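You operate a simulated robot arm through the tools that you are given. There is no shell and no other tool. Be economical: measure what you need, move in short steps, check, and stop when the job is done.

You are at the controls of a simulated two-armed robot. One attempt, no reset.

JOB
Take the check cloth from the plank top and lay it out flat on the chest top.

The check looks at the end state, three seconds after you hand in, the way a careful person would. Anything else that was tipped, shoved, dropped, spilled or broken makes it a failure. Flat cloth is picked up by pressing the open fingertips on it (5 to 10 N) and closing them slowly along it; thin cloth reads only 2 to 8 mm in the jaws.

ROBOT AND FRAMES
Two 7-joint arms with two-finger parallel grippers on one trunk, on a base that drives. Base frame: it is fixed to the floor where the robot stands at the start and does not move with it; the origin is under the middle of the robot, x ahead of it, y to its left, z up. Lengths are in m, angles in rad, forces in N, time in s.
The left shoulder is at the start at [0.07, 0.163, 1.095], the right one opposite. Places, roughly: chest top [1.6, 2.2, 0.8]. Payload 3.43 kg a hand.
Tool frame (each hand has its own): the origin (TCP) lies between the finger pads and is the grasp point; the fingertips stand 0.034 m ahead of it; z points along the fingers, y is the line along which they close. Largest opening 0.128 m; finger width 0.024, thickness 0.012; the body of the gripper, 0.048 by 0.13 m, starts 0.096 m behind the TCP.
Orientation is that of the tool frame in the base frame, as a unit quaternion [x, y, z, w]. With the fingers straight down and closing along the base's y, the tool's x points along the base's -x, its y along +y and its z along -z.

CONTROLS
- The arms move only by the tool play_rows. It takes "left_plan", "right_plan" or both (then of equal length, played together; a hand with none holds still); each is a list of rows, each a list of 3 entries, a list of its own where there are three numbers: the opening, from 0 (shut) to 1 (fully open), then the shift along the tool's x, y, z in units of 30 mm (1.0 is 30 mm), then the turn, a rotation vector about the tool's x, y, z in units of 8 degrees (1.0 is 8 degrees). In form: [[claw, [x, y, z], [wx, wy, wz]], ...]. A call has 1 to 10 rows; each row shifts and turns the commanded pose from where the row before left it, along the tool's axes as they then stand. A call with a number of a shift or a turn outside -1 to 1 is refused whole. Rows are played at 5 a second. More than 0.05 m and 0.15 rad between two rows, or a gripper value outside its range, and nothing of the call is played. Where a pose cannot be reached the arm comes as near as it can. A force on the tool above 40 N (or 10 N above the force at the start of the call, whichever is more), or a blocked arm, ends the call early, and 0.2 s more pass. Each finger travels about 0.153 m/s and halts on what it meets, pressing with about 23 N; the grip force reading is that of the motor and also rises with nothing between the fingers. The clock runs only during rows and for 0.2 s after the last one: add rows that do not move to give the fingers time. The reply holds the time, the measured pose of the TCP, the force on the tool along the base axes, the opening and the grip force, in the units named above and with some noise.
- Cameras (640 x 400 px; columns grow to the right, rows downward): "scene" is now at [0.1447, -0.003, 1.3209]; the picture's right is [-0.07, -1.00, 0.00], its down [-0.71, 0.05, -0.70] and it looks along [0.70, -0.05, -0.71] (base axes); focal length 258 px, centre (320, 200). "left" rides on the left gripper at [0.076, 0.011, -0.16] in its tool frame; the picture's right is [-0.15, 0.99, 0.00], its down [-0.88, -0.13, -0.46] and it looks along [-0.45, -0.07, 0.89] (tool axes); focal length 234 px, centre (320, 200). "right" rides on the right gripper at [0.076, -0.011, -0.16] in its tool frame; the picture's right is [0.15, 0.99, 0.00], its down [-0.88, 0.13, -0.46] and it looks along [-0.45, 0.07, 0.89] (tool axes); focal length 234 px, centre (320, 200). There is no depth. A picture from a camera that has moved, and an enlarged one, comes with that camera's place and axes in the base frame and with its lens. The place of the scene camera against the robot may be out by one fixed shift of up to 0.025 m in any direction.
- snapshot(camera): a new picture of that camera. The clock stands still meanwhile.
- lift_body(by): slides the trunk up (or, below 0, down) by that many m; the arms and the scene camera ride with it, the base frame stays. It gives what a move gives, with no picture.
- drive_base(legs): drives the robot by 1 to 6 legs, each [ahead, left, turn to the left] in m, m and rad, along the robot's own axes; the way and the turn of a leg run together, so that a leg with both is an arc; at most 1.5 m and 3.142 rad a leg. The arms and the cameras ride along, it lands a little off, and it stops where it bumps. It gives what a move gives.
- turn_head(pan, tilt): turns the head with the scene camera to pan (to the left, within 1.501 rad either way) and tilt (down, from -0.506 to 1.204), counted from straight ahead of the robot. It gives what a move gives.
- zoom(camera, box): a new picture of the part [left, top, right, bottom] of that camera's present view, enlarged. The clock stands still meanwhile.
- close_job(): hands the job in; it is judged then, once.

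Work in short steps. Places have to be worked out from the pictures, the camera data and where the tool is seen: move nearer, look again, correct. Check each grasp and each placing, and mend what went wrong. You have 120 turns and 108 pictures in all, those below and enlarged ones among them. Open the grippers and draw the arms clear of the work before you hand the job in, unless the task says otherwise; then end with one line.

The tools are called as name(argument=value, ...) on one line, values as JSON. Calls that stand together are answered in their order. play_rows: Moves the arms, as the interface text tells. Its arguments: {"type":"object","properties":{"left_plan":{"type":"array"},"right_plan":{"type":"array"}},"required":[]} The other tools are called the same way: lift_body (by) slides the trunk up or down; drive_base (legs) drives the base; turn_head (pan, tilt) turns the head that bears the scene camera; snapshot (camera) takes a picture; zoom (camera, box) takes an enlarged picture of a part of a camera's view; close_job () hands the job in.

At the start:

```text
time_s: 0.0
left_tool_pos: [0.6426, 0.2015, 0.9387]
left_ee_rot: [-0.001, 1.0, 0.0, 0.0]
left_force: [0.2, -0.3, -0.5]
left_width: 0.1278
left_gripper_force: 0.0
right_tool_pos: [0.6342, -0.259, 0.9234]
right_ee_rot: [0.0, 1.0, 0.001, -0.001]
right_force: [0.3, 0.5, -0.5]
right_width: 0.1278
right_gripper_force: 0.0
trunk travel left (down, up): [-0.575, 0.365]
robot x, y, heading: [0.0015, -0.0012, -0.002]
head pan, tilt: [-0.073, 0.791]
```

scene: 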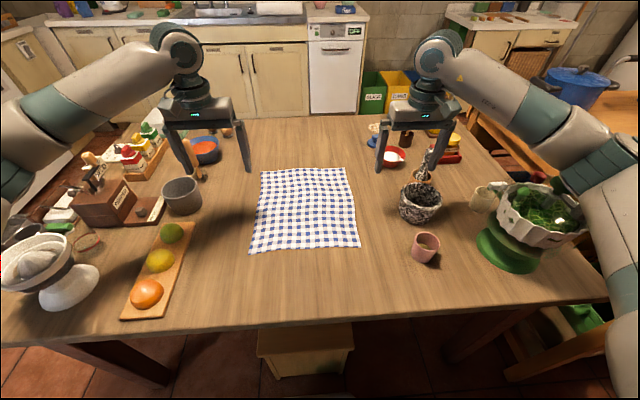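
right: 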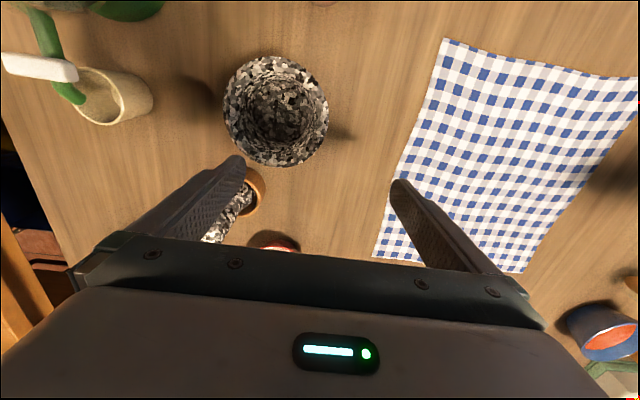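
left: 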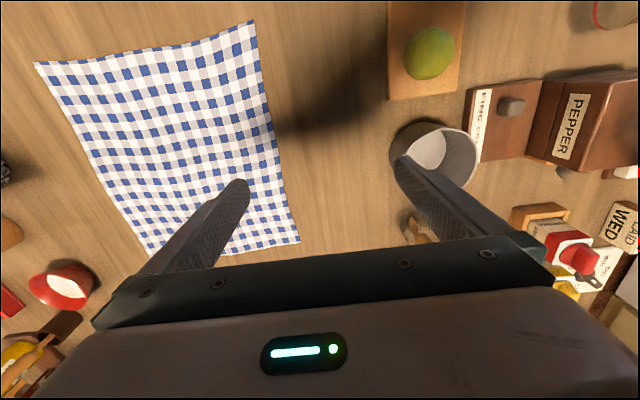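

The cloth spans about x 0.56–0.92 and y −0.16–0.16. Before touching anything I'll look toward the chest.

turn_head(pan=0.94, tilt=0.35)

snapshot(camera="scene")

```text
time_s: 1.3
left_tool_pos: [0.6419, 0.2011, 0.9379]
left_ee_rot: [-0.001, 1.0, 0.001, 0.0]
left_force: [0.4, -0.3, 0.0]
left_width: 0.128
left_gripper_force: 0.0
right_tool_pos: [0.6341, -0.2595, 0.9224]
right_ee_rot: [0.0, 1.0, -0.001, 0.0]
right_force: [-0.5, 0.0, 0.2]
right_width: 0.1279
right_gripper_force: 0.0
trunk travel left (down, up): [-0.575, 0.365]
robot x, y, heading: [-0.0066, 0.0004, -0.002]
head pan, tilt: [0.941, 0.351]
```

```text
104 pictures are left
camera scene: at [0.1188, 0.0781, 1.3598], right [0.81, -0.59, 0.0], down [-0.2, -0.28, -0.94], along [0.55, 0.76, -0.34], focal length 258 px, centre (320, 200)
```

scene: 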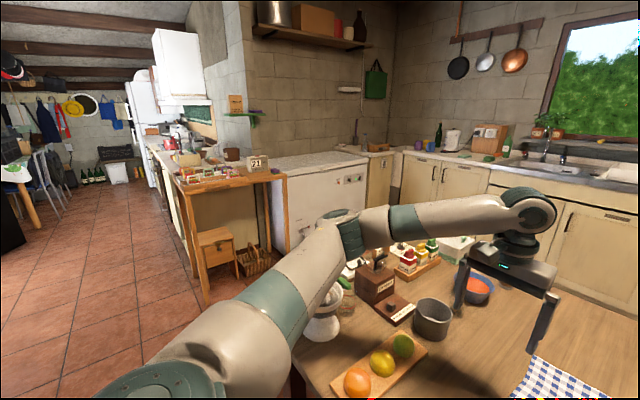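

The white chest freezer at roughly pixel (315,163) matches the given place. I'll zoom in on it.

zoom(camera="scene", box=[160, 120, 420, 282])

```text
2.46 times, centred on (290, 201) of scene
camera zoom: at [0.1188, 0.0781, 1.3598], right [0.81, -0.59, 0.0], down [-0.2, -0.28, -0.94], along [0.55, 0.76, -0.34], focal length 636 px, centre (394, 198)
```

zoom: 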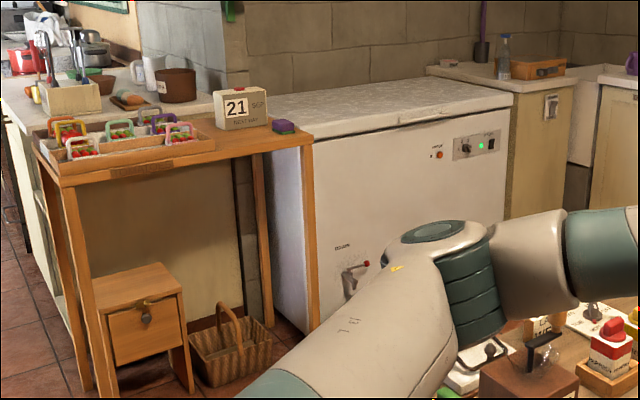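

The chest is the white freezer, and its top is clear: front edge near y≈2.0, x about 1.1–2.2. Combining the three starting pictures puts the cloth nearer z≈0.75, at about x 0.49–0.81 and y −0.13–0.14. I'll bring both hands above the near corners and look again.

play_rows(left_plan=[[0.3, [0.705, -0.535, 0.433], [0, 0, 0]], [0.25, [0.705, -0.535, 0.433], [0, 0, 0]], [0.25, [0.705, -0.535, 0.433], [0, 0, 0]], [0.25, [0.705, -0.535, 0.433], [0, 0, 0]], [0.25, [0.705, -0.535, 0.433], [0, 0, 0]], [0.25, [0.705, -0.535, 0.433], [0, 0, 0]], [0.25, [0, 0, 0], [0, 0, 0]]], right_plan=[[0.3, [0.66, 0.885, 0.35], [0, 0, 0]], [0.25, [0.66, 0.885, 0.35], [0, 0, 0]], [0.25, [0.66, 0.885, 0.35], [0, 0, 0]], [0.25, [0.66, 0.885, 0.35], [0, 0, 0]], [0.25, [0.66, 0.885, 0.35], [0, 0, 0]], [0.25, [0.66, 0.885, 0.35], [0, 0, 0]], [0.25, [0, 0, 0], [0, 0, 0]]])

turn_head(pan=0, tilt=0.9)

snapshot(camera="left")

snapshot(camera="right")

snapshot(camera="scene")

```text
time_s: 2.9
left_tool_pos: [0.5064, 0.0902, 0.8691]
left_ee_rot: [0.006, 1.0, 0.004, 0.006]
left_force: [0.0, 0.0, 1.0]
left_width: 0.0322
left_gripper_force: 0.2
right_tool_pos: [0.5156, -0.1249, 0.8751]
right_ee_rot: [0.018, 1.0, 0.002, 0.018]
right_force: [-0.2, -1.2, -0.2]
right_width: 0.032
right_gripper_force: 0.0
trunk travel left (down, up): [-0.575, 0.365]
robot x, y, heading: [0.0036, -0.0004, -0.013]
head pan, tilt: [0.941, 0.351]
```

```text
time_s: 4.1
left_tool_pos: [0.504, 0.0936, 0.8695]
left_ee_rot: [0.005, 1.0, 0.004, 0.006]
left_force: [-0.8, 0.3, 0.1]
left_width: 0.0319
left_gripper_force: 0.1
right_tool_pos: [0.5144, -0.1213, 0.8753]
right_ee_rot: [0.016, 1.0, 0.002, 0.018]
right_force: [-0.4, 0.2, -0.6]
right_width: 0.0319
right_gripper_force: 0.1
trunk travel left (down, up): [-0.575, 0.365]
robot x, y, heading: [-0.0002, 0.0008, -0.014]
head pan, tilt: [0.0, 0.901]
```

```text
102 pictures are left
camera left: at [0.4272, 0.1045, 1.0275], right [0.16, 0.99, 0.01], down [0.87, -0.14, 0.47], along [0.46, -0.06, -0.89], focal length 234 px, centre (320, 200)
```

left: 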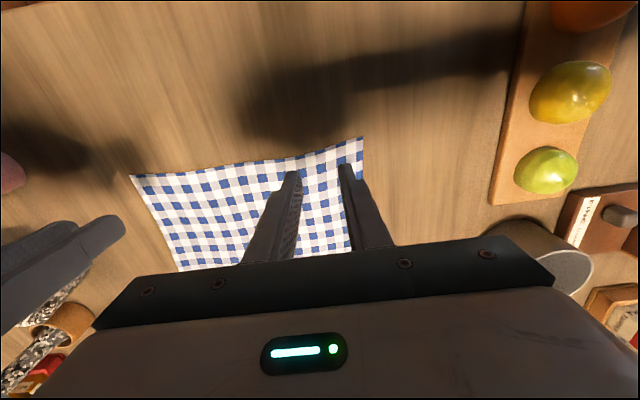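

```text
101 pictures are left
camera right: at [0.4312, -0.1309, 1.0328], right [-0.11, 0.99, 0.0], down [0.87, 0.1, 0.49], along [0.49, 0.05, -0.87], focal length 234 px, centre (320, 200)
```

right: 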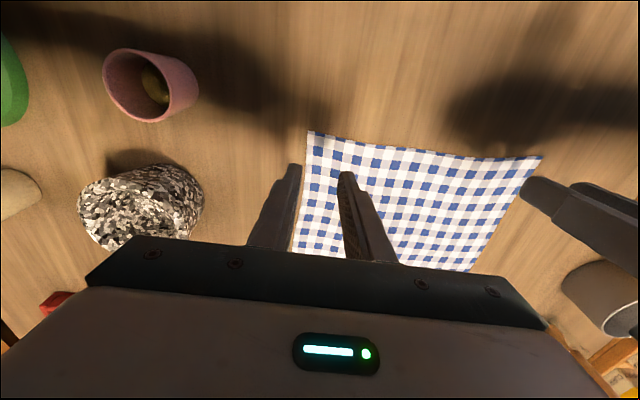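

```text
100 pictures are left
camera scene: at [0.1245, -0.008, 1.3146], right [-0.01, -1.0, -0.01], down [-0.78, 0.01, -0.63], along [0.63, 0.0, -0.78], focal length 258 px, centre (320, 200)
```

scene: 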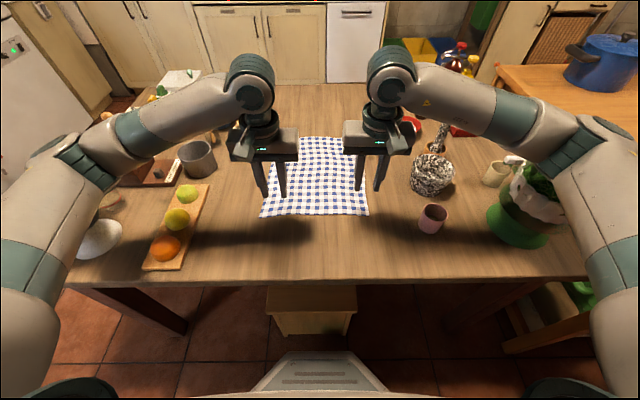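

Triangulating the two wrist views puts the near corners at about (0.496, 0.147) and (0.498, −0.138), with the cloth at z≈0.756. I'll lower both hands to about 15 mm above it.

play_rows(left_plan=[[0.25, [-0.12, 0.24, 0.7], [0, 0, 0]], [0.25, [-0.12, 0.24, 0.7], [0, 0, 0]], [0.25, [-0.12, 0.24, 0.7], [0, 0, 0]], [0.25, [0, 0, 0], [0, 0, 0]]], right_plan=[[0.25, [0, 0.15, 0.75], [0, 0, 0]], [0.25, [0, 0.15, 0.75], [0, 0, 0]], [0.25, [0, 0.15, 0.75], [0, 0, 0]], [0.25, [0, 0, 0], [0, 0, 0]]])

snapshot(camera="left")

snapshot(camera="right")

```text
time_s: 5.1
left_tool_pos: [0.5182, 0.1185, 0.8118]
left_ee_rot: [0.003, 1.0, 0.001, 0.007]
left_force: [0.8, 0.9, 0.3]
left_width: 0.0319
left_gripper_force: 0.0
right_tool_pos: [0.5359, -0.1094, 0.8442]
right_ee_rot: [0.015, 0.999, -0.001, 0.052]
right_force: [-0.4, -0.1, 0.2]
right_width: 0.0325
right_gripper_force: 0.0
trunk travel left (down, up): [-0.575, 0.365]
robot x, y, heading: [-0.001, -0.0022, -0.006]
head pan, tilt: [0.0, 0.901]
```

```text
99 pictures are left
camera left: at [0.4407, 0.1295, 0.9702], right [0.15, 0.99, 0.01], down [0.87, -0.14, 0.47], along [0.46, -0.07, -0.88], focal length 234 px, centre (320, 200)
```

left: 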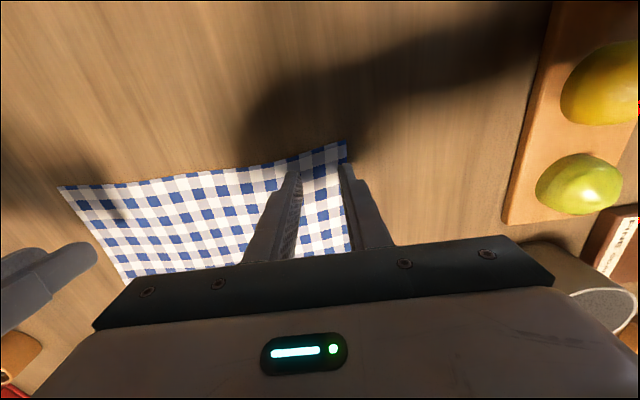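

```text
98 pictures are left
camera right: at [0.4427, -0.1166, 0.9958], right [-0.11, 0.99, -0.02], down [0.83, 0.11, 0.54], along [0.54, 0.05, -0.84], focal length 234 px, centre (320, 200)
```

right: 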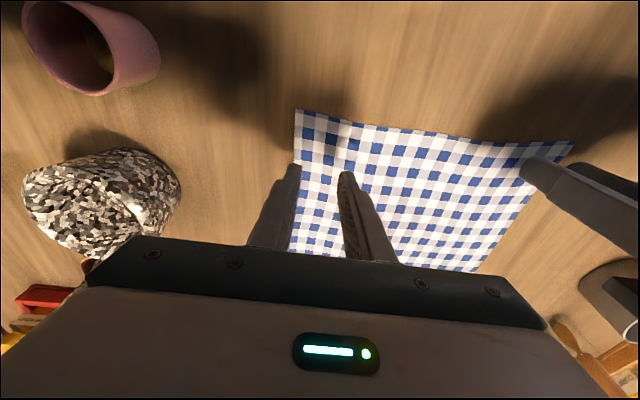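

The right arm tilts and stalls because the target is too close in. I'll back the base 0.12 m so the same spot is better placed for both arms.

drive_base(legs=[[-0.12, 0, 0]])

```text
time_s: 6.2
left_tool_pos: [0.4482, 0.1321, 0.8034]
left_ee_rot: [-0.009, 1.0, -0.004, 0.006]
left_force: [0.9, -0.6, -0.9]
left_width: 0.0322
left_gripper_force: 0.1
right_tool_pos: [0.4544, -0.0799, 0.8143]
right_ee_rot: [-0.009, 1.0, -0.005, 0.025]
right_force: [-0.3, 0.3, -1.0]
right_width: 0.032
right_gripper_force: 0.0
trunk travel left (down, up): [-0.575, 0.365]
robot x, y, heading: [-0.0727, -0.0059, 0.018]
head pan, tilt: [0.0, 0.901]
stopped in leg 1: the force on the tool passed its limit (the readings are from after the stop); the commanded pose is now the measured one
```

The drive stopped early on a tool force limit. I'll look before continuing.

snapshot(camera="scene")

snapshot(camera="right")

snapshot(camera="left")

```text
97 pictures are left
camera scene: at [0.0582, 0.0064, 1.3124], right [0.02, -1.0, 0.01], down [-0.78, -0.02, -0.63], along [0.63, 0.0, -0.78], focal length 258 px, centre (320, 200)
```

scene: 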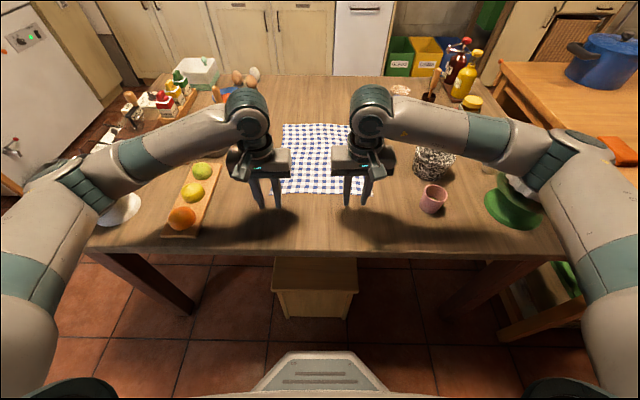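

```text
96 pictures are left
camera right: at [0.3686, -0.0926, 0.9707], right [-0.16, 0.99, -0.02], down [0.85, 0.15, 0.5], along [0.49, 0.07, -0.87], focal length 234 px, centre (320, 200)
```

right: 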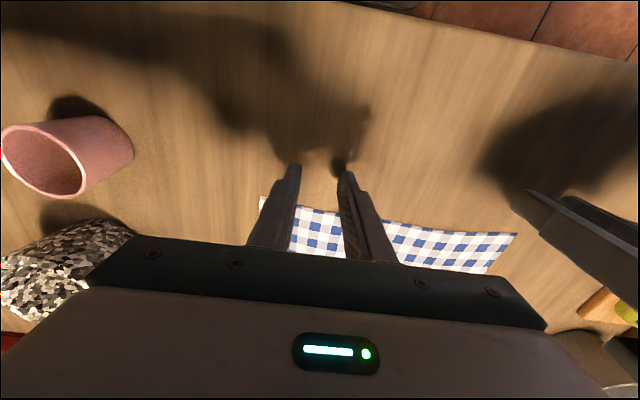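

```text
95 pictures are left
camera left: at [0.3702, 0.1441, 0.9621], right [0.13, 0.99, -0.01], down [0.88, -0.11, 0.47], along [0.46, -0.07, -0.88], focal length 234 px, centre (320, 200)
```

left: 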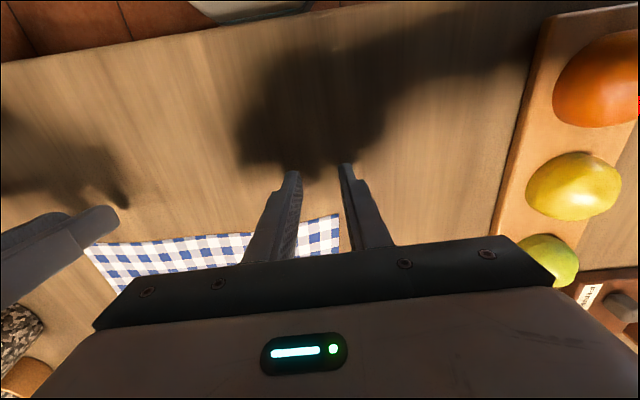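

The right tip seems to have brushed the bare table as the arms swayed during the drive; nothing has moved. I'll lift both hands before backing the rest of the way.

play_rows(left_plan=[[0.25, [0, 0, -0.8], [0, 0, 0]], [0.25, [0, 0, -0.8], [0, 0, 0]], [0.25, [0, 0, -0.8], [0, 0, 0]], [0.25, [0, 0, 0], [0, 0, 0]]], right_plan=[[0.25, [0, 0, -0.8], [0, -0.18, 0]], [0.25, [0, 0, -0.8], [0, -0.18, 0]], [0.25, [0, 0, -0.8], [0, 0, 0]], [0.25, [0, 0, 0], [0, 0, 0]]])

drive_base(legs=[[-0.06, 0, -0.018]])

```text
time_s: 7.2
left_tool_pos: [0.4436, 0.1323, 0.8816]
left_ee_rot: [-0.009, 1.0, -0.003, 0.009]
left_force: [0.1, 0.3, 0.6]
left_width: 0.0321
left_gripper_force: 0.1
right_tool_pos: [0.4448, -0.0842, 0.8925]
right_ee_rot: [-0.01, 0.998, -0.004, 0.055]
right_force: [-0.3, 0.5, 0.6]
right_width: 0.0317
right_gripper_force: 0.0
trunk travel left (down, up): [-0.575, 0.365]
robot x, y, heading: [-0.0639, -0.0037, 0.019]
head pan, tilt: [0.0, 0.901]
```

```text
time_s: 8.2
left_tool_pos: [0.3962, 0.1192, 0.8742]
left_ee_rot: [-0.001, 1.0, 0.001, 0.0]
left_force: [-1.0, -0.1, 0.5]
left_width: 0.0319
left_gripper_force: 0.1
right_tool_pos: [0.3952, -0.0956, 0.8853]
right_ee_rot: [-0.001, 0.999, -0.002, 0.047]
right_force: [-0.8, 0.0, 0.7]
right_width: 0.032
right_gripper_force: 0.1
trunk travel left (down, up): [-0.575, 0.365]
robot x, y, heading: [-0.1253, -0.0059, -0.001]
head pan, tilt: [0.0, 0.901]
```

The base is now at x=−0.125. I'll bring the hands forward over the near corners again, straighten the right one, and stop above the cloth.

play_rows(left_plan=[[0.25, [-0.69, 0, 0], [0, 0, 0]], [0.25, [-0.69, 0, 0.2], [0, 0, 0]], [0.25, [-0.69, 0, 0.3], [0, 0, 0]], [0.25, [-0.69, 0, 0.3], [0, 0, 0]], [0.25, [-0.69, 0, 0.3], [0, 0, 0]], [0.25, [-0.69, 0, 0.3], [0, 0, 0]], [0.25, [0, 0, 0], [0, 0, 0]], [0.25, [0, 0, 0], [0, 0, 0]]], right_plan=[[0.25, [-0.69, 0, 0], [0, 0.33, 0]], [0.25, [-0.69, 0, 0.2], [0, 0.33, 0]], [0.25, [-0.69, -0.1, 0.4], [0, 0, 0]], [0.25, [-0.69, -0.1, 0.4], [0, 0, 0]], [0.25, [-0.69, -0.1, 0.4], [0, 0, 0]], [0.25, [-0.69, -0.1, 0.4], [0, 0, 0]], [0.25, [0, 0, 0], [0, 0, 0]], [0.25, [0, 0, 0], [0, 0, 0]]])

snapshot(camera="right")

snapshot(camera="left")

```text
time_s: 10.0
left_tool_pos: [0.5221, 0.1177, 0.8306]
left_ee_rot: [-0.001, 1.0, -0.001, 0.0]
left_force: [-0.5, 0.0, -0.5]
left_width: 0.0321
left_gripper_force: 0.2
right_tool_pos: [0.5211, -0.1066, 0.8327]
right_ee_rot: [-0.001, 1.0, -0.002, 0.0]
right_force: [0.2, 0.0, -1.0]
right_width: 0.0318
right_gripper_force: 0.1
trunk travel left (down, up): [-0.575, 0.365]
robot x, y, heading: [-0.1282, -0.0056, 0.005]
head pan, tilt: [0.0, 0.901]
```

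```text
94 pictures are left
camera right: at [0.4431, -0.1187, 0.9927], right [-0.15, 0.99, 0.0], down [0.88, 0.13, 0.46], along [0.45, 0.06, -0.89], focal length 234 px, centre (320, 200)
```

right: 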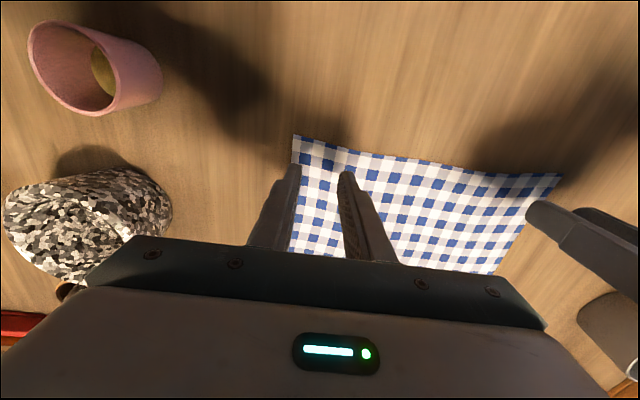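

```text
93 pictures are left
camera left: at [0.4465, 0.1293, 0.9914], right [0.14, 0.99, 0.0], down [0.88, -0.13, 0.46], along [0.45, -0.07, -0.89], focal length 234 px, centre (320, 200)
```

left: 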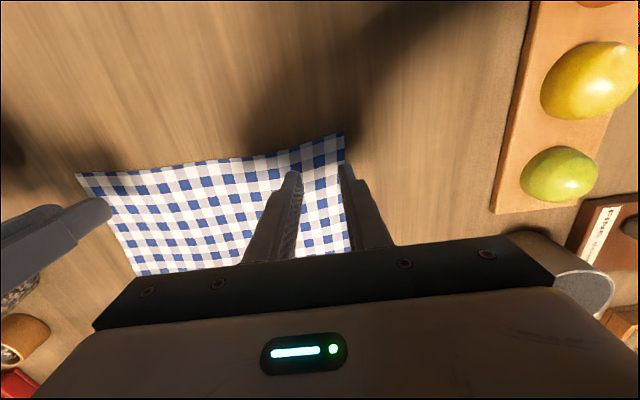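

Both hands are upright and correctly placed; the cloth corners read (0.495, −0.139) and (0.496, 0.145). I'll nudge slightly inward and descend to just above contact.

play_rows(left_plan=[[0.25, [0, -0.1, 0.38], [0, 0, 0]], [0.25, [0, -0.1, 0.38], [0, 0, 0]], [0.25, [0, 0, 0.38], [0, 0, 0]], [0.25, [0, 0, 0], [0, 0, 0]]], right_plan=[[0.25, [0, 0.1, 0.4], [0, 0, 0]], [0.25, [0, 0, 0.4], [0, 0, 0]], [0.25, [0, 0, 0.4], [0, 0, 0]], [0.25, [0, 0, 0], [0, 0, 0]]])

```text
time_s: 11.0
left_tool_pos: [0.5219, 0.1113, 0.7982]
left_ee_rot: [-0.001, 1.0, 0.001, 0.001]
left_force: [0.4, 0.0, 0.2]
left_width: 0.0318
left_gripper_force: 0.1
right_tool_pos: [0.5205, -0.104, 0.7952]
right_ee_rot: [0.0, 1.0, -0.001, 0.001]
right_force: [0.3, 0.0, 2.9]
right_width: 0.0318
right_gripper_force: 0.1
trunk travel left (down, up): [-0.575, 0.365]
robot x, y, heading: [-0.1303, -0.0104, -0.001]
head pan, tilt: [0.0, 0.901]
```

The right hand is just in contact at 2.9 N. I'll lower the left 5 mm and the right 2 mm.

play_rows(left_plan=[[0.25, [0, 0, 0.1], [0, 0, 0]], [0.25, [0, 0, 0.07], [0, 0, 0]], [0.25, [0, 0, 0], [0, 0, 0]]], right_plan=[[0.25, [0, 0, 0.04], [0, 0, 0]], [0.25, [0, 0, 0.03], [0, 0, 0]], [0.25, [0, 0, 0], [0, 0, 0]]])

```text
time_s: 11.8
left_tool_pos: [0.5212, 0.1125, 0.7958]
left_ee_rot: [-0.001, 1.0, 0.0, 0.003]
left_force: [-1.0, 0.2, 17.9]
left_width: 0.0321
left_gripper_force: 0.2
right_tool_pos: [0.5183, -0.1036, 0.7961]
right_ee_rot: [-0.001, 1.0, -0.002, 0.001]
right_force: [1.5, 1.7, 5.8]
right_width: 0.0321
right_gripper_force: 0.1
trunk travel left (down, up): [-0.575, 0.365]
robot x, y, heading: [-0.1303, -0.0087, 0.0]
head pan, tilt: [0.0, 0.901]
```

Left reads 17.9 N and right 5.8 N. I'll ease the left to about 8 N, then close both slowly while shifting inward so the cloth between the hands isn't stretched.

play_rows(left_plan=[[0.25, [0, 0, -0.06], [0, 0, 0]], [0.25, [0, 0, 0], [0, 0, 0]]], right_plan=[[0.25, [0, 0, 0.02], [0, 0, 0]], [0.25, [0, 0, 0], [0, 0, 0]]])

```text
time_s: 12.4
left_tool_pos: [0.5208, 0.1111, 0.7954]
left_ee_rot: [0.0, 1.0, 0.0, 0.002]
left_force: [2.7, 0.2, 6.6]
left_width: 0.0321
left_gripper_force: 0.0
right_tool_pos: [0.5193, -0.1035, 0.7953]
right_ee_rot: [-0.002, 1.0, -0.002, 0.002]
right_force: [-1.3, -0.1, 16.9]
right_width: 0.0319
right_gripper_force: 0.0
trunk travel left (down, up): [-0.575, 0.365]
robot x, y, heading: [-0.1298, -0.0092, 0.004]
head pan, tilt: [0.0, 0.901]
```

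The right now reads 16.9 N, so I'll back it off about 1 mm and then close slowly.

play_rows(left_plan=[[0.25, [0, 0, 0], [0, 0, 0]], [0.22, [0, -0.06, 0], [0, 0, 0]], [0.19, [0, -0.06, 0], [0, 0, 0]], [0.16, [0, -0.06, 0], [0, 0, 0]], [0.13, [0, -0.06, 0], [0, 0, 0]], [0.1, [0, -0.06, 0], [0, 0, 0]], [0.07, [0, -0.06, 0], [0, 0, 0]], [0.04, [0, -0.06, 0], [0, 0, 0]], [0.0, [0, -0.06, 0], [0, 0, 0]], [0.0, [0, 0, 0], [0, 0, 0]]], right_plan=[[0.25, [0, 0, -0.03], [0, 0, 0]], [0.22, [0, 0.06, 0], [0, 0, 0]], [0.19, [0, 0.06, 0], [0, 0, 0]], [0.16, [0, 0.06, 0], [0, 0, 0]], [0.13, [0, 0.06, 0], [0, 0, 0]], [0.1, [0, 0.06, 0], [0, 0, 0]], [0.07, [0, 0.06, 0], [0, 0, 0]], [0.04, [0, 0.06, 0], [0, 0, 0]], [0.0, [0, 0.06, 0], [0, 0, 0]], [0.0, [0, 0, 0], [0, 0, 0]]])

snapshot(camera="right")

snapshot(camera="left")

```text
time_s: 14.6
left_tool_pos: [0.5205, 0.1004, 0.7949]
left_ee_rot: [-0.001, 1.0, 0.0, 0.002]
left_force: [0.7, 2.9, 9.7]
left_width: 0.0
left_gripper_force: 23.1
right_tool_pos: [0.5198, -0.0899, 0.7953]
right_ee_rot: [-0.001, 1.0, -0.001, 0.001]
right_force: [0.8, -1.6, 6.2]
right_width: 0.0001
right_gripper_force: 23.4
trunk travel left (down, up): [-0.575, 0.365]
robot x, y, heading: [-0.1275, -0.0092, 0.0]
head pan, tilt: [0.0, 0.901]
```

```text
92 pictures are left
camera right: at [0.4415, -0.1011, 0.956], right [-0.15, 0.99, 0.0], down [0.88, 0.13, 0.46], along [0.45, 0.06, -0.89], focal length 234 px, centre (320, 200)
```

right: 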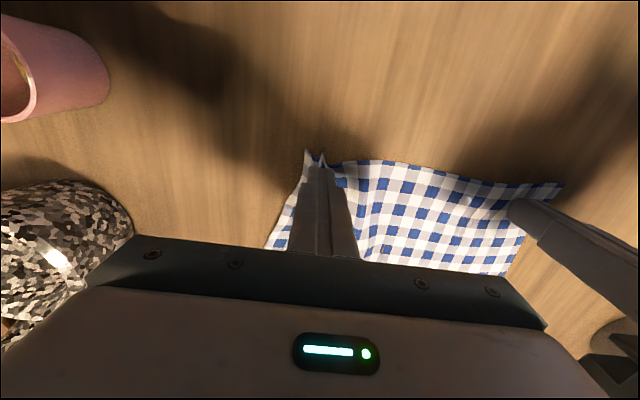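

```text
91 pictures are left
camera left: at [0.4448, 0.1103, 0.9552], right [0.14, 0.99, 0.0], down [0.88, -0.13, 0.46], along [0.45, -0.07, -0.89], focal length 234 px, centre (320, 200)
```

left: 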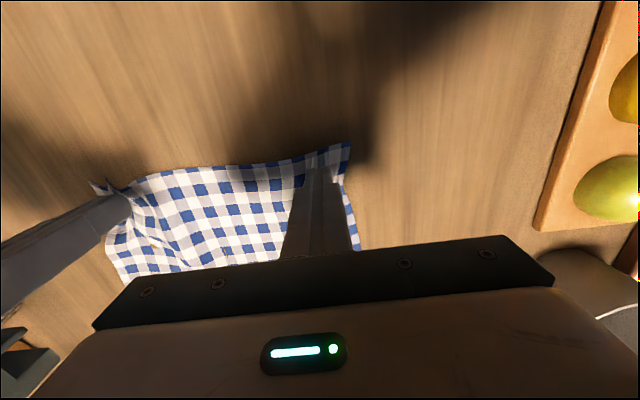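

Both jaws read zero width, though the right-hand cloth looks gathered. I'll zoom in on the right tip.

zoom(camera="right", box=[260, 120, 400, 208])

zoom(camera="left", box=[260, 120, 400, 208])

```text
4.55 times, centred on (330, 164) of right
camera zoom: at [0.4415, -0.1011, 0.956], right [-0.15, 0.99, 0.0], down [0.88, 0.13, 0.46], along [0.45, 0.06, -0.89], focal length 1064 px, centre (274, 364)
```

zoom: 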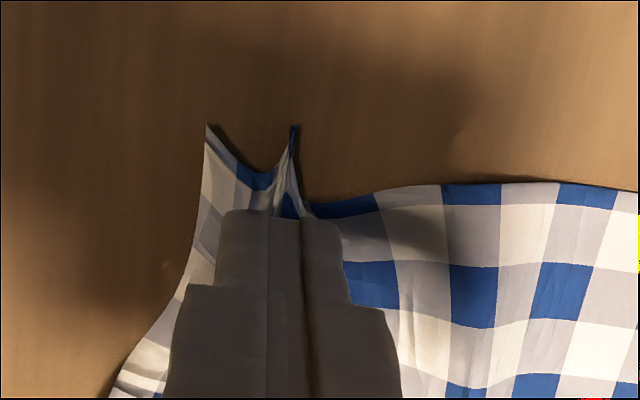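

```text
4.55 times, centred on (330, 164) of left
camera zoom: at [0.4448, 0.1103, 0.9552], right [0.14, 0.99, 0.0], down [0.88, -0.13, 0.46], along [0.45, -0.07, -0.89], focal length 1064 px, centre (274, 364)
```

zoom: 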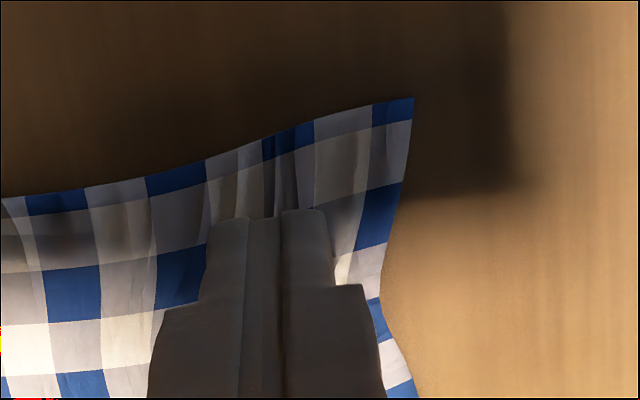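

The right shows a pinched fold and the left only slight wrinkles. I'll lift both 30 mm to test.

play_rows(left_plan=[[0, [0, 0, -0.3], [0, 0, 0]], [0, [0, 0, -0.35], [0, 0, 0]], [0, [0, 0, -0.35], [0, 0, 0]], [0, [0, 0, 0], [0, 0, 0]]], right_plan=[[0, [0, 0, -0.3], [0, 0, 0]], [0, [0, 0, -0.35], [0, 0, 0]], [0, [0, 0, -0.35], [0, 0, 0]], [0, [0, 0, 0], [0, 0, 0]]])

snapshot(camera="right")

snapshot(camera="left")

```text
time_s: 15.6
left_tool_pos: [0.5209, 0.0998, 0.8224]
left_ee_rot: [0.0, 1.0, 0.0, 0.0]
left_force: [0.0, 0.0, 0.0]
left_width: 0.0002
left_gripper_force: 22.9
right_tool_pos: [0.5213, -0.0903, 0.8241]
right_ee_rot: [-0.001, 1.0, -0.002, 0.001]
right_force: [0.4, 0.4, 0.0]
right_width: 0.0
right_gripper_force: 22.6
trunk travel left (down, up): [-0.575, 0.365]
robot x, y, heading: [-0.1302, -0.0103, 0.007]
head pan, tilt: [0.0, 0.901]
```

```text
88 pictures are left
camera right: at [0.4425, -0.1019, 0.9855], right [-0.15, 0.99, 0.0], down [0.88, 0.13, 0.46], along [0.45, 0.06, -0.89], focal length 234 px, centre (320, 200)
```

right: 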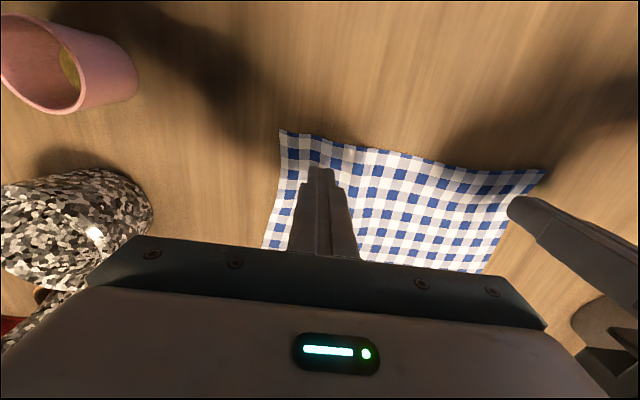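

```text
87 pictures are left
camera left: at [0.4449, 0.1106, 0.9825], right [0.14, 0.99, 0.0], down [0.88, -0.13, 0.46], along [0.45, -0.07, -0.89], focal length 234 px, centre (320, 200)
```

left: 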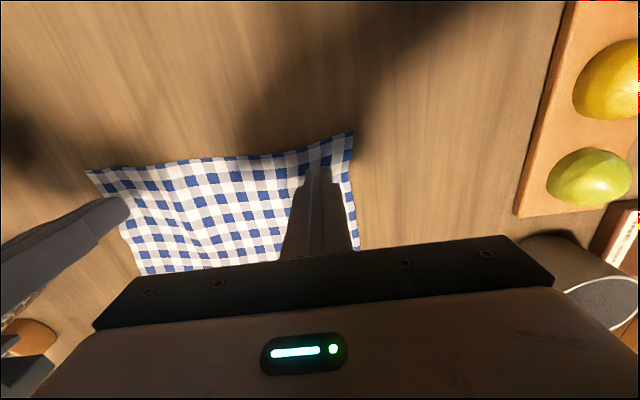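

The cloth slipped out and sprang back flat. I'll retry with the right hand alone, using a wider 60 mm opening to gather a bigger fold.

play_rows(left_plan=[[0.47, [0, 0, -0.5], [0, 0, 0]], [0.47, [0, 0, -0.5], [0, 0, 0]], [0.47, [0, 0, 0], [0, 0, 0]], [0.47, [0, 0, 0], [0, 0, 0]], [0.47, [0, 0, 0], [0, 0, 0]], [0.47, [0, 0, 0], [0, 0, 0]]], right_plan=[[0.47, [0.25, 0, 0], [0, 0, 0]], [0.47, [0, 0, 0], [0, 0, 0]], [0.47, [0, 0.1, 0.3], [0, 0, 0]], [0.47, [0, 0, 0.35], [0, 0, 0]], [0.47, [0, 0, 0.33], [0, 0, 0]], [0.47, [0, 0, 0], [0, 0, 0]]])

```text
time_s: 17.0
left_tool_pos: [0.5229, 0.0993, 0.8545]
left_ee_rot: [-0.001, 1.0, 0.0, 0.001]
left_force: [0.7, 0.0, -0.5]
left_width: 0.0601
left_gripper_force: 0.0
right_tool_pos: [0.5143, -0.085, 0.7963]
right_ee_rot: [-0.001, 1.0, -0.002, 0.002]
right_force: [-0.8, -0.8, 1.4]
right_width: 0.06
right_gripper_force: 0.0
trunk travel left (down, up): [-0.575, 0.365]
robot x, y, heading: [-0.1273, -0.0084, 0.001]
head pan, tilt: [0.0, 0.901]
```

Only 1.4 N so far, so I'll press another 1.5 mm.

play_rows(right_plan=[[0.47, [0, 0, 0.05], [0, 0, 0]], [0.47, [0, 0, 0], [0, 0, 0]]])

```text
time_s: 17.6
left_tool_pos: [0.5216, 0.0996, 0.8538]
left_ee_rot: [-0.001, 1.0, 0.001, 0.0]
left_force: [0.6, 1.1, -0.6]
left_width: 0.0602
left_gripper_force: 0.0
right_tool_pos: [0.5135, -0.0871, 0.7957]
right_ee_rot: [-0.001, 1.0, -0.001, 0.001]
right_force: [-1.9, 0.5, 8.5]
right_width: 0.06
right_gripper_force: 0.0
trunk travel left (down, up): [-0.575, 0.365]
robot x, y, heading: [-0.1277, -0.0081, -0.002]
head pan, tilt: [0.0, 0.901]
```

Force is 8.5 N, within the hinted range. I'll close slowly now.

play_rows(right_plan=[[0.43, [0, 0, 0], [0, 0, 0]], [0.39, [0, 0, 0], [0, 0, 0]], [0.35, [0, 0, 0], [0, 0, 0]], [0.31, [0, 0, 0], [0, 0, 0]], [0.27, [0, 0, 0], [0, 0, 0]], [0.23, [0, 0, 0], [0, 0, 0]], [0.19, [0, 0, 0], [0, 0, 0]], [0.15, [0, 0, 0], [0, 0, 0]]])

snapshot(camera="right")

```text
time_s: 19.4
left_tool_pos: [0.5203, 0.1002, 0.8542]
left_ee_rot: [-0.002, 1.0, 0.0, 0.001]
left_force: [0.1, -0.1, 0.3]
left_width: 0.0604
left_gripper_force: 0.1
right_tool_pos: [0.5135, -0.0871, 0.7953]
right_ee_rot: [-0.001, 1.0, -0.002, 0.003]
right_force: [1.2, -1.0, 14.6]
right_width: 0.0177
right_gripper_force: 0.0
trunk travel left (down, up): [-0.575, 0.365]
robot x, y, heading: [-0.1299, -0.009, 0.007]
head pan, tilt: [0.0, 0.901]
```

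```text
86 pictures are left
camera right: at [0.4355, -0.0984, 0.9558], right [-0.15, 0.99, 0.0], down [0.88, 0.13, 0.46], along [0.45, 0.06, -0.89], focal length 234 px, centre (320, 200)
```

right: 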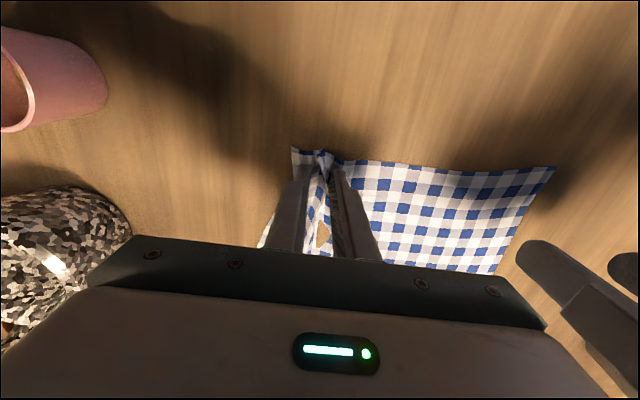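

A fold is standing up between the fingers. I'll finish closing.

play_rows(right_plan=[[0.12, [0, 0, 0], [0, 0, 0]], [0.09, [0, 0, 0], [0, 0, 0]], [0.06, [0, 0, 0], [0, 0, 0]], [0.03, [0, 0, 0], [0, 0, 0]], [0, [0, 0, 0], [0, 0, 0]], [0, [0, 0, 0], [0, 0, 0]]])

zoom(camera="right", box=[240, 110, 420, 222])

```text
time_s: 20.8
left_tool_pos: [0.5223, 0.1003, 0.8553]
left_ee_rot: [-0.001, 1.0, 0.0, 0.001]
left_force: [-0.2, 0.0, 0.2]
left_width: 0.0604
left_gripper_force: 0.2
right_tool_pos: [0.5128, -0.0869, 0.7948]
right_ee_rot: [-0.001, 1.0, 0.0, 0.001]
right_force: [0.4, -0.4, 17.1]
right_width: 0.0027
right_gripper_force: 22.7
trunk travel left (down, up): [-0.575, 0.365]
robot x, y, heading: [-0.1285, -0.0063, -0.001]
head pan, tilt: [0.0, 0.901]
```

```text
3.56 times, centred on (330, 166) of right
camera zoom: at [0.4354, -0.0983, 0.9558], right [-0.15, 0.99, 0.0], down [0.88, 0.13, 0.46], along [0.45, 0.06, -0.89], focal length 833 px, centre (284, 321)
```

zoom: 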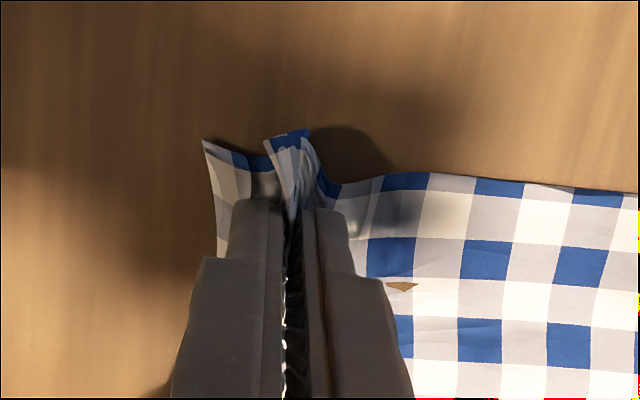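

Width is 2.7 mm, so the right hand has the cloth. Next is the left corner; I'll check where it now lies.

snapshot(camera="left")

```text
84 pictures are left
camera left: at [0.4457, 0.1103, 1.015], right [0.14, 0.99, 0.0], down [0.88, -0.13, 0.46], along [0.45, -0.07, -0.89], focal length 234 px, centre (320, 200)
```

left: 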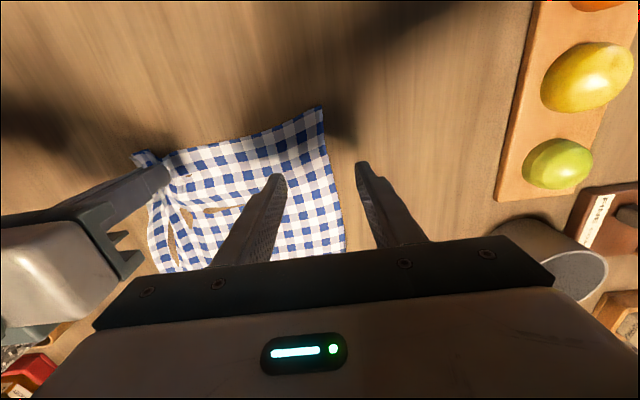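

The cloth has shifted: its left near corner is now about (0.469, 0.109). I'll place the left hand with a 45 mm opening just inside it.

play_rows(left_plan=[[0.35, [0.28, -0.3, 0.2], [0, 0, 0]], [0.35, [0.28, -0.3, 0.4], [0, 0, 0]], [0.35, [0.28, -0.3, 0.4], [0, 0, 0]], [0.35, [0, 0, 0.4], [0, 0, 0]], [0.35, [0, 0, 0.3], [0, 0, 0]], [0.35, [0, 0, 0], [0, 0, 0]]], right_plan=[[0, [0, 0, 0], [0, 0, 0]], [0, [0, 0, 0], [0, 0, 0]], [0, [0, 0, -0.05], [0, 0, 0]], [0, [0, 0, 0], [0, 0, 0]], [0, [0, 0, 0], [0, 0, 0]], [0, [0, 0, 0], [0, 0, 0]]])

snapshot(camera="left")

```text
time_s: 22.2
left_tool_pos: [0.4965, 0.0723, 0.8017]
left_ee_rot: [-0.001, 1.0, 0.0, 0.001]
left_force: [0.2, -0.2, 0.3]
left_width: 0.0446
left_gripper_force: 0.1
right_tool_pos: [0.5145, -0.087, 0.7956]
right_ee_rot: [-0.001, 1.0, -0.002, 0.001]
right_force: [-0.8, 1.8, 9.2]
right_width: 0.0028
right_gripper_force: 23.2
trunk travel left (down, up): [-0.575, 0.365]
robot x, y, heading: [-0.1313, -0.0111, 0.001]
head pan, tilt: [0.0, 0.901]
```

```text
83 pictures are left
camera left: at [0.4201, 0.0831, 0.9619], right [0.14, 0.99, 0.0], down [0.88, -0.13, 0.46], along [0.45, -0.07, -0.89], focal length 234 px, centre (320, 200)
```

left: 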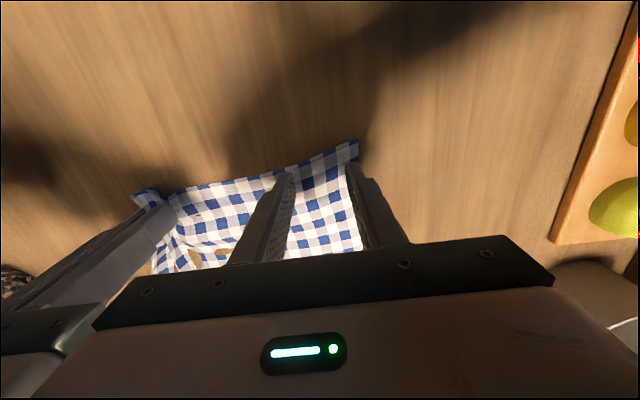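

The outer finger is just inside the edge. I'll shift 2 mm inward and press down gently.

play_rows(left_plan=[[0.35, [0, -0.07, 0.1], [0, 0, 0]], [0.35, [0, 0, 0.1], [0, 0, 0]], [0.35, [0, 0, 0.04], [0, 0, 0]], [0.35, [0, 0, 0], [0, 0, 0]]])

```text
time_s: 23.2
left_tool_pos: [0.494, 0.0691, 0.7966]
left_ee_rot: [-0.001, 1.0, 0.0, 0.001]
left_force: [1.1, 0.0, 0.6]
left_width: 0.0449
left_gripper_force: 0.0
right_tool_pos: [0.5135, -0.0876, 0.7959]
right_ee_rot: [-0.001, 1.0, -0.002, 0.001]
right_force: [-1.6, 0.2, 6.0]
right_width: 0.0026
right_gripper_force: 23.1
trunk travel left (down, up): [-0.575, 0.365]
robot x, y, heading: [-0.1268, -0.0079, 0.002]
head pan, tilt: [0.0, 0.901]
```

No contact yet, so I'll press about 2 mm further.

play_rows(left_plan=[[0.35, [0, 0, 0.04], [0, 0, 0]], [0.35, [0, 0, 0.03], [0, 0, 0]], [0.35, [0, 0, 0], [0, 0, 0]]])

```text
time_s: 24.0
left_tool_pos: [0.496, 0.0696, 0.7954]
left_ee_rot: [-0.001, 1.0, 0.0, 0.002]
left_force: [2.4, 3.2, 17.6]
left_width: 0.0449
left_gripper_force: 0.1
right_tool_pos: [0.5141, -0.0888, 0.7962]
right_ee_rot: [0.001, 1.0, -0.002, 0.001]
right_force: [-0.6, -0.3, 1.7]
right_width: 0.0027
right_gripper_force: 22.7
trunk travel left (down, up): [-0.575, 0.365]
robot x, y, heading: [-0.1282, -0.0098, 0.001]
head pan, tilt: [0.0, 0.901]
```

The left reads 17.6 N. I'll ease it to around 11 N and close slowly with a 12 mm inward shift.

play_rows(left_plan=[[0.35, [0, 0, -0.03], [0, 0, 0]], [0.31, [0, -0.05, 0], [0, 0, 0]], [0.27, [0, -0.05, 0], [0, 0, 0]], [0.23, [0, -0.05, 0], [0, 0, 0]], [0.19, [0, -0.05, 0], [0, 0, 0]], [0.15, [0, -0.05, 0], [0, 0, 0]], [0.11, [0, -0.05, 0], [0, 0, 0]], [0.07, [0, -0.05, 0], [0, 0, 0]], [0.03, [0, -0.05, 0], [0, 0, 0]], [0, [0, 0, 0], [0, 0, 0]]])

zoom(camera="left", box=[240, 110, 420, 222])

```text
time_s: 26.2
left_tool_pos: [0.4955, 0.0588, 0.7959]
left_ee_rot: [0.0, 1.0, 0.0, 0.002]
left_force: [0.1, 3.0, 11.5]
left_width: 0.0029
left_gripper_force: 22.9
right_tool_pos: [0.5149, -0.0873, 0.7957]
right_ee_rot: [-0.001, 1.0, -0.002, 0.002]
right_force: [-0.7, -0.8, 0.9]
right_width: 0.0025
right_gripper_force: 22.6
trunk travel left (down, up): [-0.575, 0.365]
robot x, y, heading: [-0.1305, -0.0086, -0.002]
head pan, tilt: [0.0, 0.901]
```

```text
3.56 times, centred on (330, 166) of left
camera zoom: at [0.4199, 0.0695, 0.9552], right [0.14, 0.99, 0.0], down [0.88, -0.13, 0.46], along [0.45, -0.07, -0.89], focal length 833 px, centre (284, 321)
```

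zoom: 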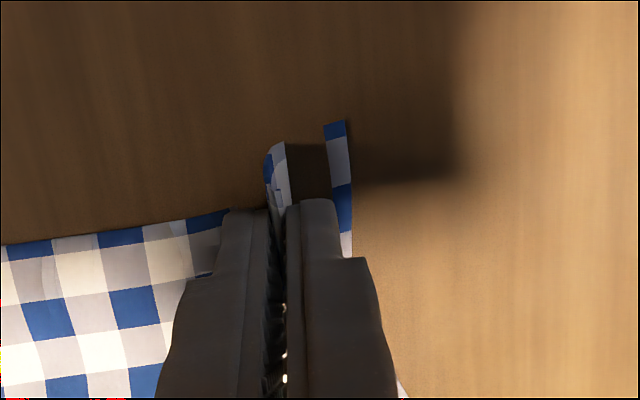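

Both hands now hold the cloth (2.9 and 2.5 mm). I'll raise both together slowly by 0.15 m and check.

play_rows(left_plan=[[0, [0, 0, -0.3], [0, 0, 0]], [0, [0, 0, -0.6], [0, 0, 0]], [0, [0, 0, -0.7], [0, 0, 0]], [0, [0, 0, -0.7], [0, 0, 0]], [0, [0, 0, -0.7], [0, 0, 0]], [0, [0, 0, -0.7], [0, 0, 0]], [0, [0, 0, -0.7], [0, 0, 0]], [0, [0, 0, -0.6], [0, 0, 0]], [0, [0, 0, 0], [0, 0, 0]]], right_plan=[[0, [0, 0, -0.3], [0, 0, 0]], [0, [0, 0, -0.6], [0, 0, 0]], [0, [0, 0, -0.7], [0, 0, 0]], [0, [0, 0, -0.7], [0, 0, 0]], [0, [0, 0, -0.7], [0, 0, 0]], [0, [0, 0, -0.7], [0, 0, 0]], [0, [0, 0, -0.7], [0, 0, 0]], [0, [0, 0, -0.6], [0, 0, 0]], [0, [0, 0, 0], [0, 0, 0]]])

snapshot(camera="scene")

snapshot(camera="left")

```text
time_s: 28.2
left_tool_pos: [0.4946, 0.0572, 0.9454]
left_ee_rot: [-0.001, 1.0, -0.001, 0.0]
left_force: [-0.3, 0.2, 0.3]
left_width: 0.0026
left_gripper_force: 22.5
right_tool_pos: [0.5125, -0.0881, 0.9443]
right_ee_rot: [-0.001, 1.0, -0.001, 0.0]
right_force: [0.1, 0.6, -1.1]
right_width: 0.0026
right_gripper_force: 23.0
trunk travel left (down, up): [-0.575, 0.365]
robot x, y, heading: [-0.1295, -0.0097, -0.001]
head pan, tilt: [0.0, 0.901]
```

```text
81 pictures are left
camera scene: at [0.0112, -0.0054, 1.3122], right [0.0, -1.0, 0.0], down [-0.78, 0.0, -0.62], along [0.62, 0.0, -0.78], focal length 258 px, centre (320, 200)
```

scene: 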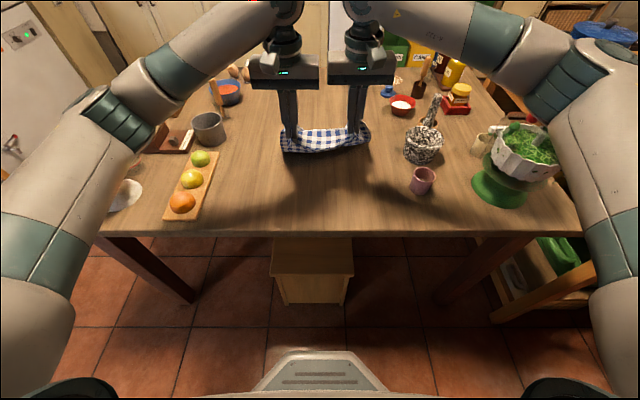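

```text
80 pictures are left
camera left: at [0.4193, 0.069, 1.1046], right [0.14, 0.99, 0.0], down [0.88, -0.13, 0.46], along [0.45, -0.07, -0.89], focal length 234 px, centre (320, 200)
```

left: 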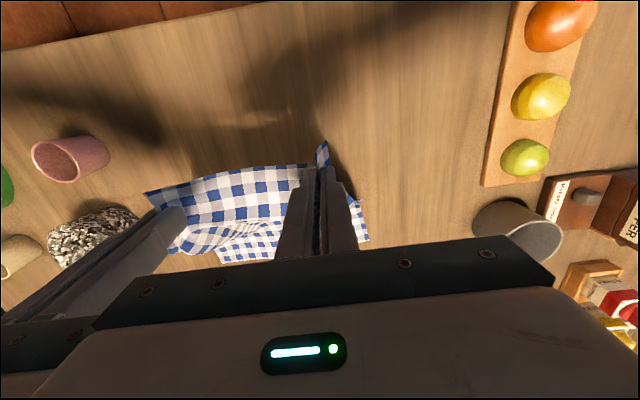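

Both corners hold and the cloth hangs between the hands. I'll raise the trunk so it clears everything.

lift_body(by=0.28)

turn_head(pan=0.9, tilt=0.5)

snapshot(camera="scene")

turn_head(pan=0, tilt=0.9)

snapshot(camera="scene")

```text
time_s: 31.0
left_tool_pos: [0.4954, 0.058, 1.2245]
left_ee_rot: [-0.001, 1.0, -0.001, 0.0]
left_force: [0.4, 0.5, -0.4]
left_width: 0.0027
left_gripper_force: 22.6
right_tool_pos: [0.5123, -0.0877, 1.2239]
right_ee_rot: [-0.001, 1.0, -0.002, 0.001]
right_force: [0.6, -0.8, 0.1]
right_width: 0.0028
right_gripper_force: 22.7
trunk travel left (down, up): [-0.855, 0.085]
robot x, y, heading: [-0.1284, -0.0084, -0.001]
head pan, tilt: [0.0, 0.901]
```

```text
time_s: 32.2
left_tool_pos: [0.4942, 0.0586, 1.2244]
left_ee_rot: [-0.001, 1.0, 0.0, 0.0]
left_force: [-0.1, -0.5, -0.3]
left_width: 0.0027
left_gripper_force: 22.5
right_tool_pos: [0.5123, -0.0878, 1.2228]
right_ee_rot: [-0.001, 1.0, -0.002, 0.001]
right_force: [0.1, -0.1, 0.1]
right_width: 0.0025
right_gripper_force: 22.9
trunk travel left (down, up): [-0.855, 0.085]
robot x, y, heading: [-0.1311, -0.0074, -0.002]
head pan, tilt: [0.901, 0.499]
```

```text
79 pictures are left
camera scene: at [-0.008, 0.0658, 1.6262], right [0.78, -0.62, 0.0], down [-0.3, -0.38, -0.88], along [0.55, 0.69, -0.48], focal length 258 px, centre (320, 200)
```

scene: 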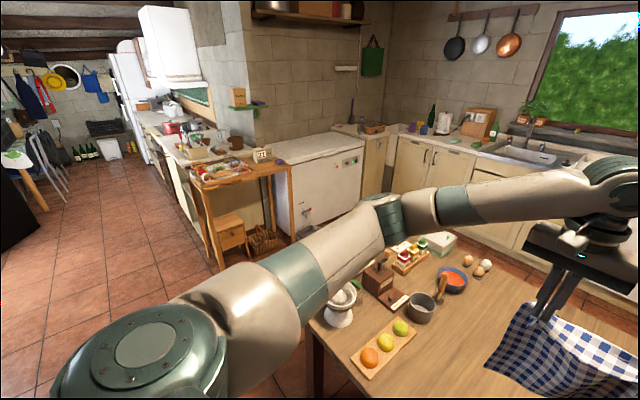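

```text
time_s: 33.4
left_tool_pos: [0.495, 0.0567, 1.2257]
left_ee_rot: [-0.002, 1.0, 0.0, 0.002]
left_force: [0.4, -0.1, 0.2]
left_width: 0.0025
left_gripper_force: 23.0
right_tool_pos: [0.5128, -0.088, 1.224]
right_ee_rot: [0.0, 1.0, -0.002, 0.0]
right_force: [-0.7, 0.4, -0.2]
right_width: 0.0028
right_gripper_force: 22.6
trunk travel left (down, up): [-0.855, 0.085]
robot x, y, heading: [-0.1282, -0.0091, 0.003]
head pan, tilt: [0.0, 0.901]
```

```text
78 pictures are left
camera scene: at [0.0109, -0.0053, 1.5923], right [0.0, -1.0, 0.0], down [-0.78, 0.0, -0.62], along [0.62, 0.0, -0.78], focal length 258 px, centre (320, 200)
```

scene: 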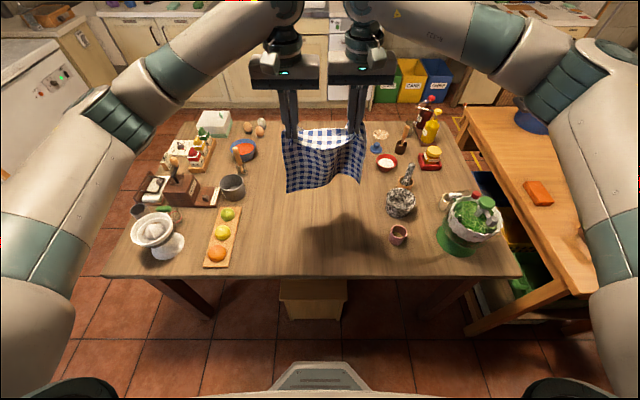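

The cloth hangs well clear of the table. The route is: back up 0.3 m, go left 1.27 m into the corridor, forward about 2 m, then turn to face the chest. I'll do the first two legs now.

drive_base(legs=[[-0.3, 0, 0], [0, 1.27, 0]])

turn_head(pan=0.1, tilt=0.6)

snapshot(camera="scene")

```text
time_s: 41.4
left_tool_pos: [0.1827, 1.3148, 1.2252]
left_ee_rot: [-0.005, 1.0, 0.0, 0.001]
left_force: [1.0, -0.2, -0.3]
left_width: 0.0028
left_gripper_force: 23.2
right_tool_pos: [0.2009, 1.1692, 1.2229]
right_ee_rot: [-0.004, 1.0, -0.001, 0.0]
right_force: [0.2, 0.3, -1.0]
right_width: 0.0027
right_gripper_force: 22.9
trunk travel left (down, up): [-0.855, 0.085]
robot x, y, heading: [-0.437, 1.2455, 0.007]
head pan, tilt: [0.0, 0.901]
```

```text
time_s: 42.2
left_tool_pos: [0.1818, 1.3152, 1.225]
left_ee_rot: [-0.004, 1.0, 0.0, 0.001]
left_force: [-0.1, -0.3, -0.2]
left_width: 0.0028
left_gripper_force: 23.2
right_tool_pos: [0.2007, 1.1694, 1.2231]
right_ee_rot: [-0.004, 1.0, 0.0, 0.0]
right_force: [0.7, 0.2, -0.1]
right_width: 0.0028
right_gripper_force: 23.8
trunk travel left (down, up): [-0.855, 0.085]
robot x, y, heading: [-0.4415, 1.2464, 0.006]
head pan, tilt: [0.099, 0.6]
```

```text
77 pictures are left
camera scene: at [-0.2886, 1.2566, 1.617], right [0.11, -0.99, 0.0], down [-0.56, -0.06, -0.82], along [0.82, 0.09, -0.57], focal length 258 px, centre (320, 200)
```

scene: 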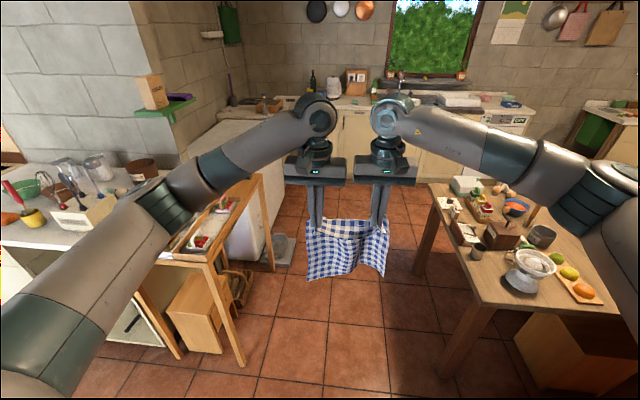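

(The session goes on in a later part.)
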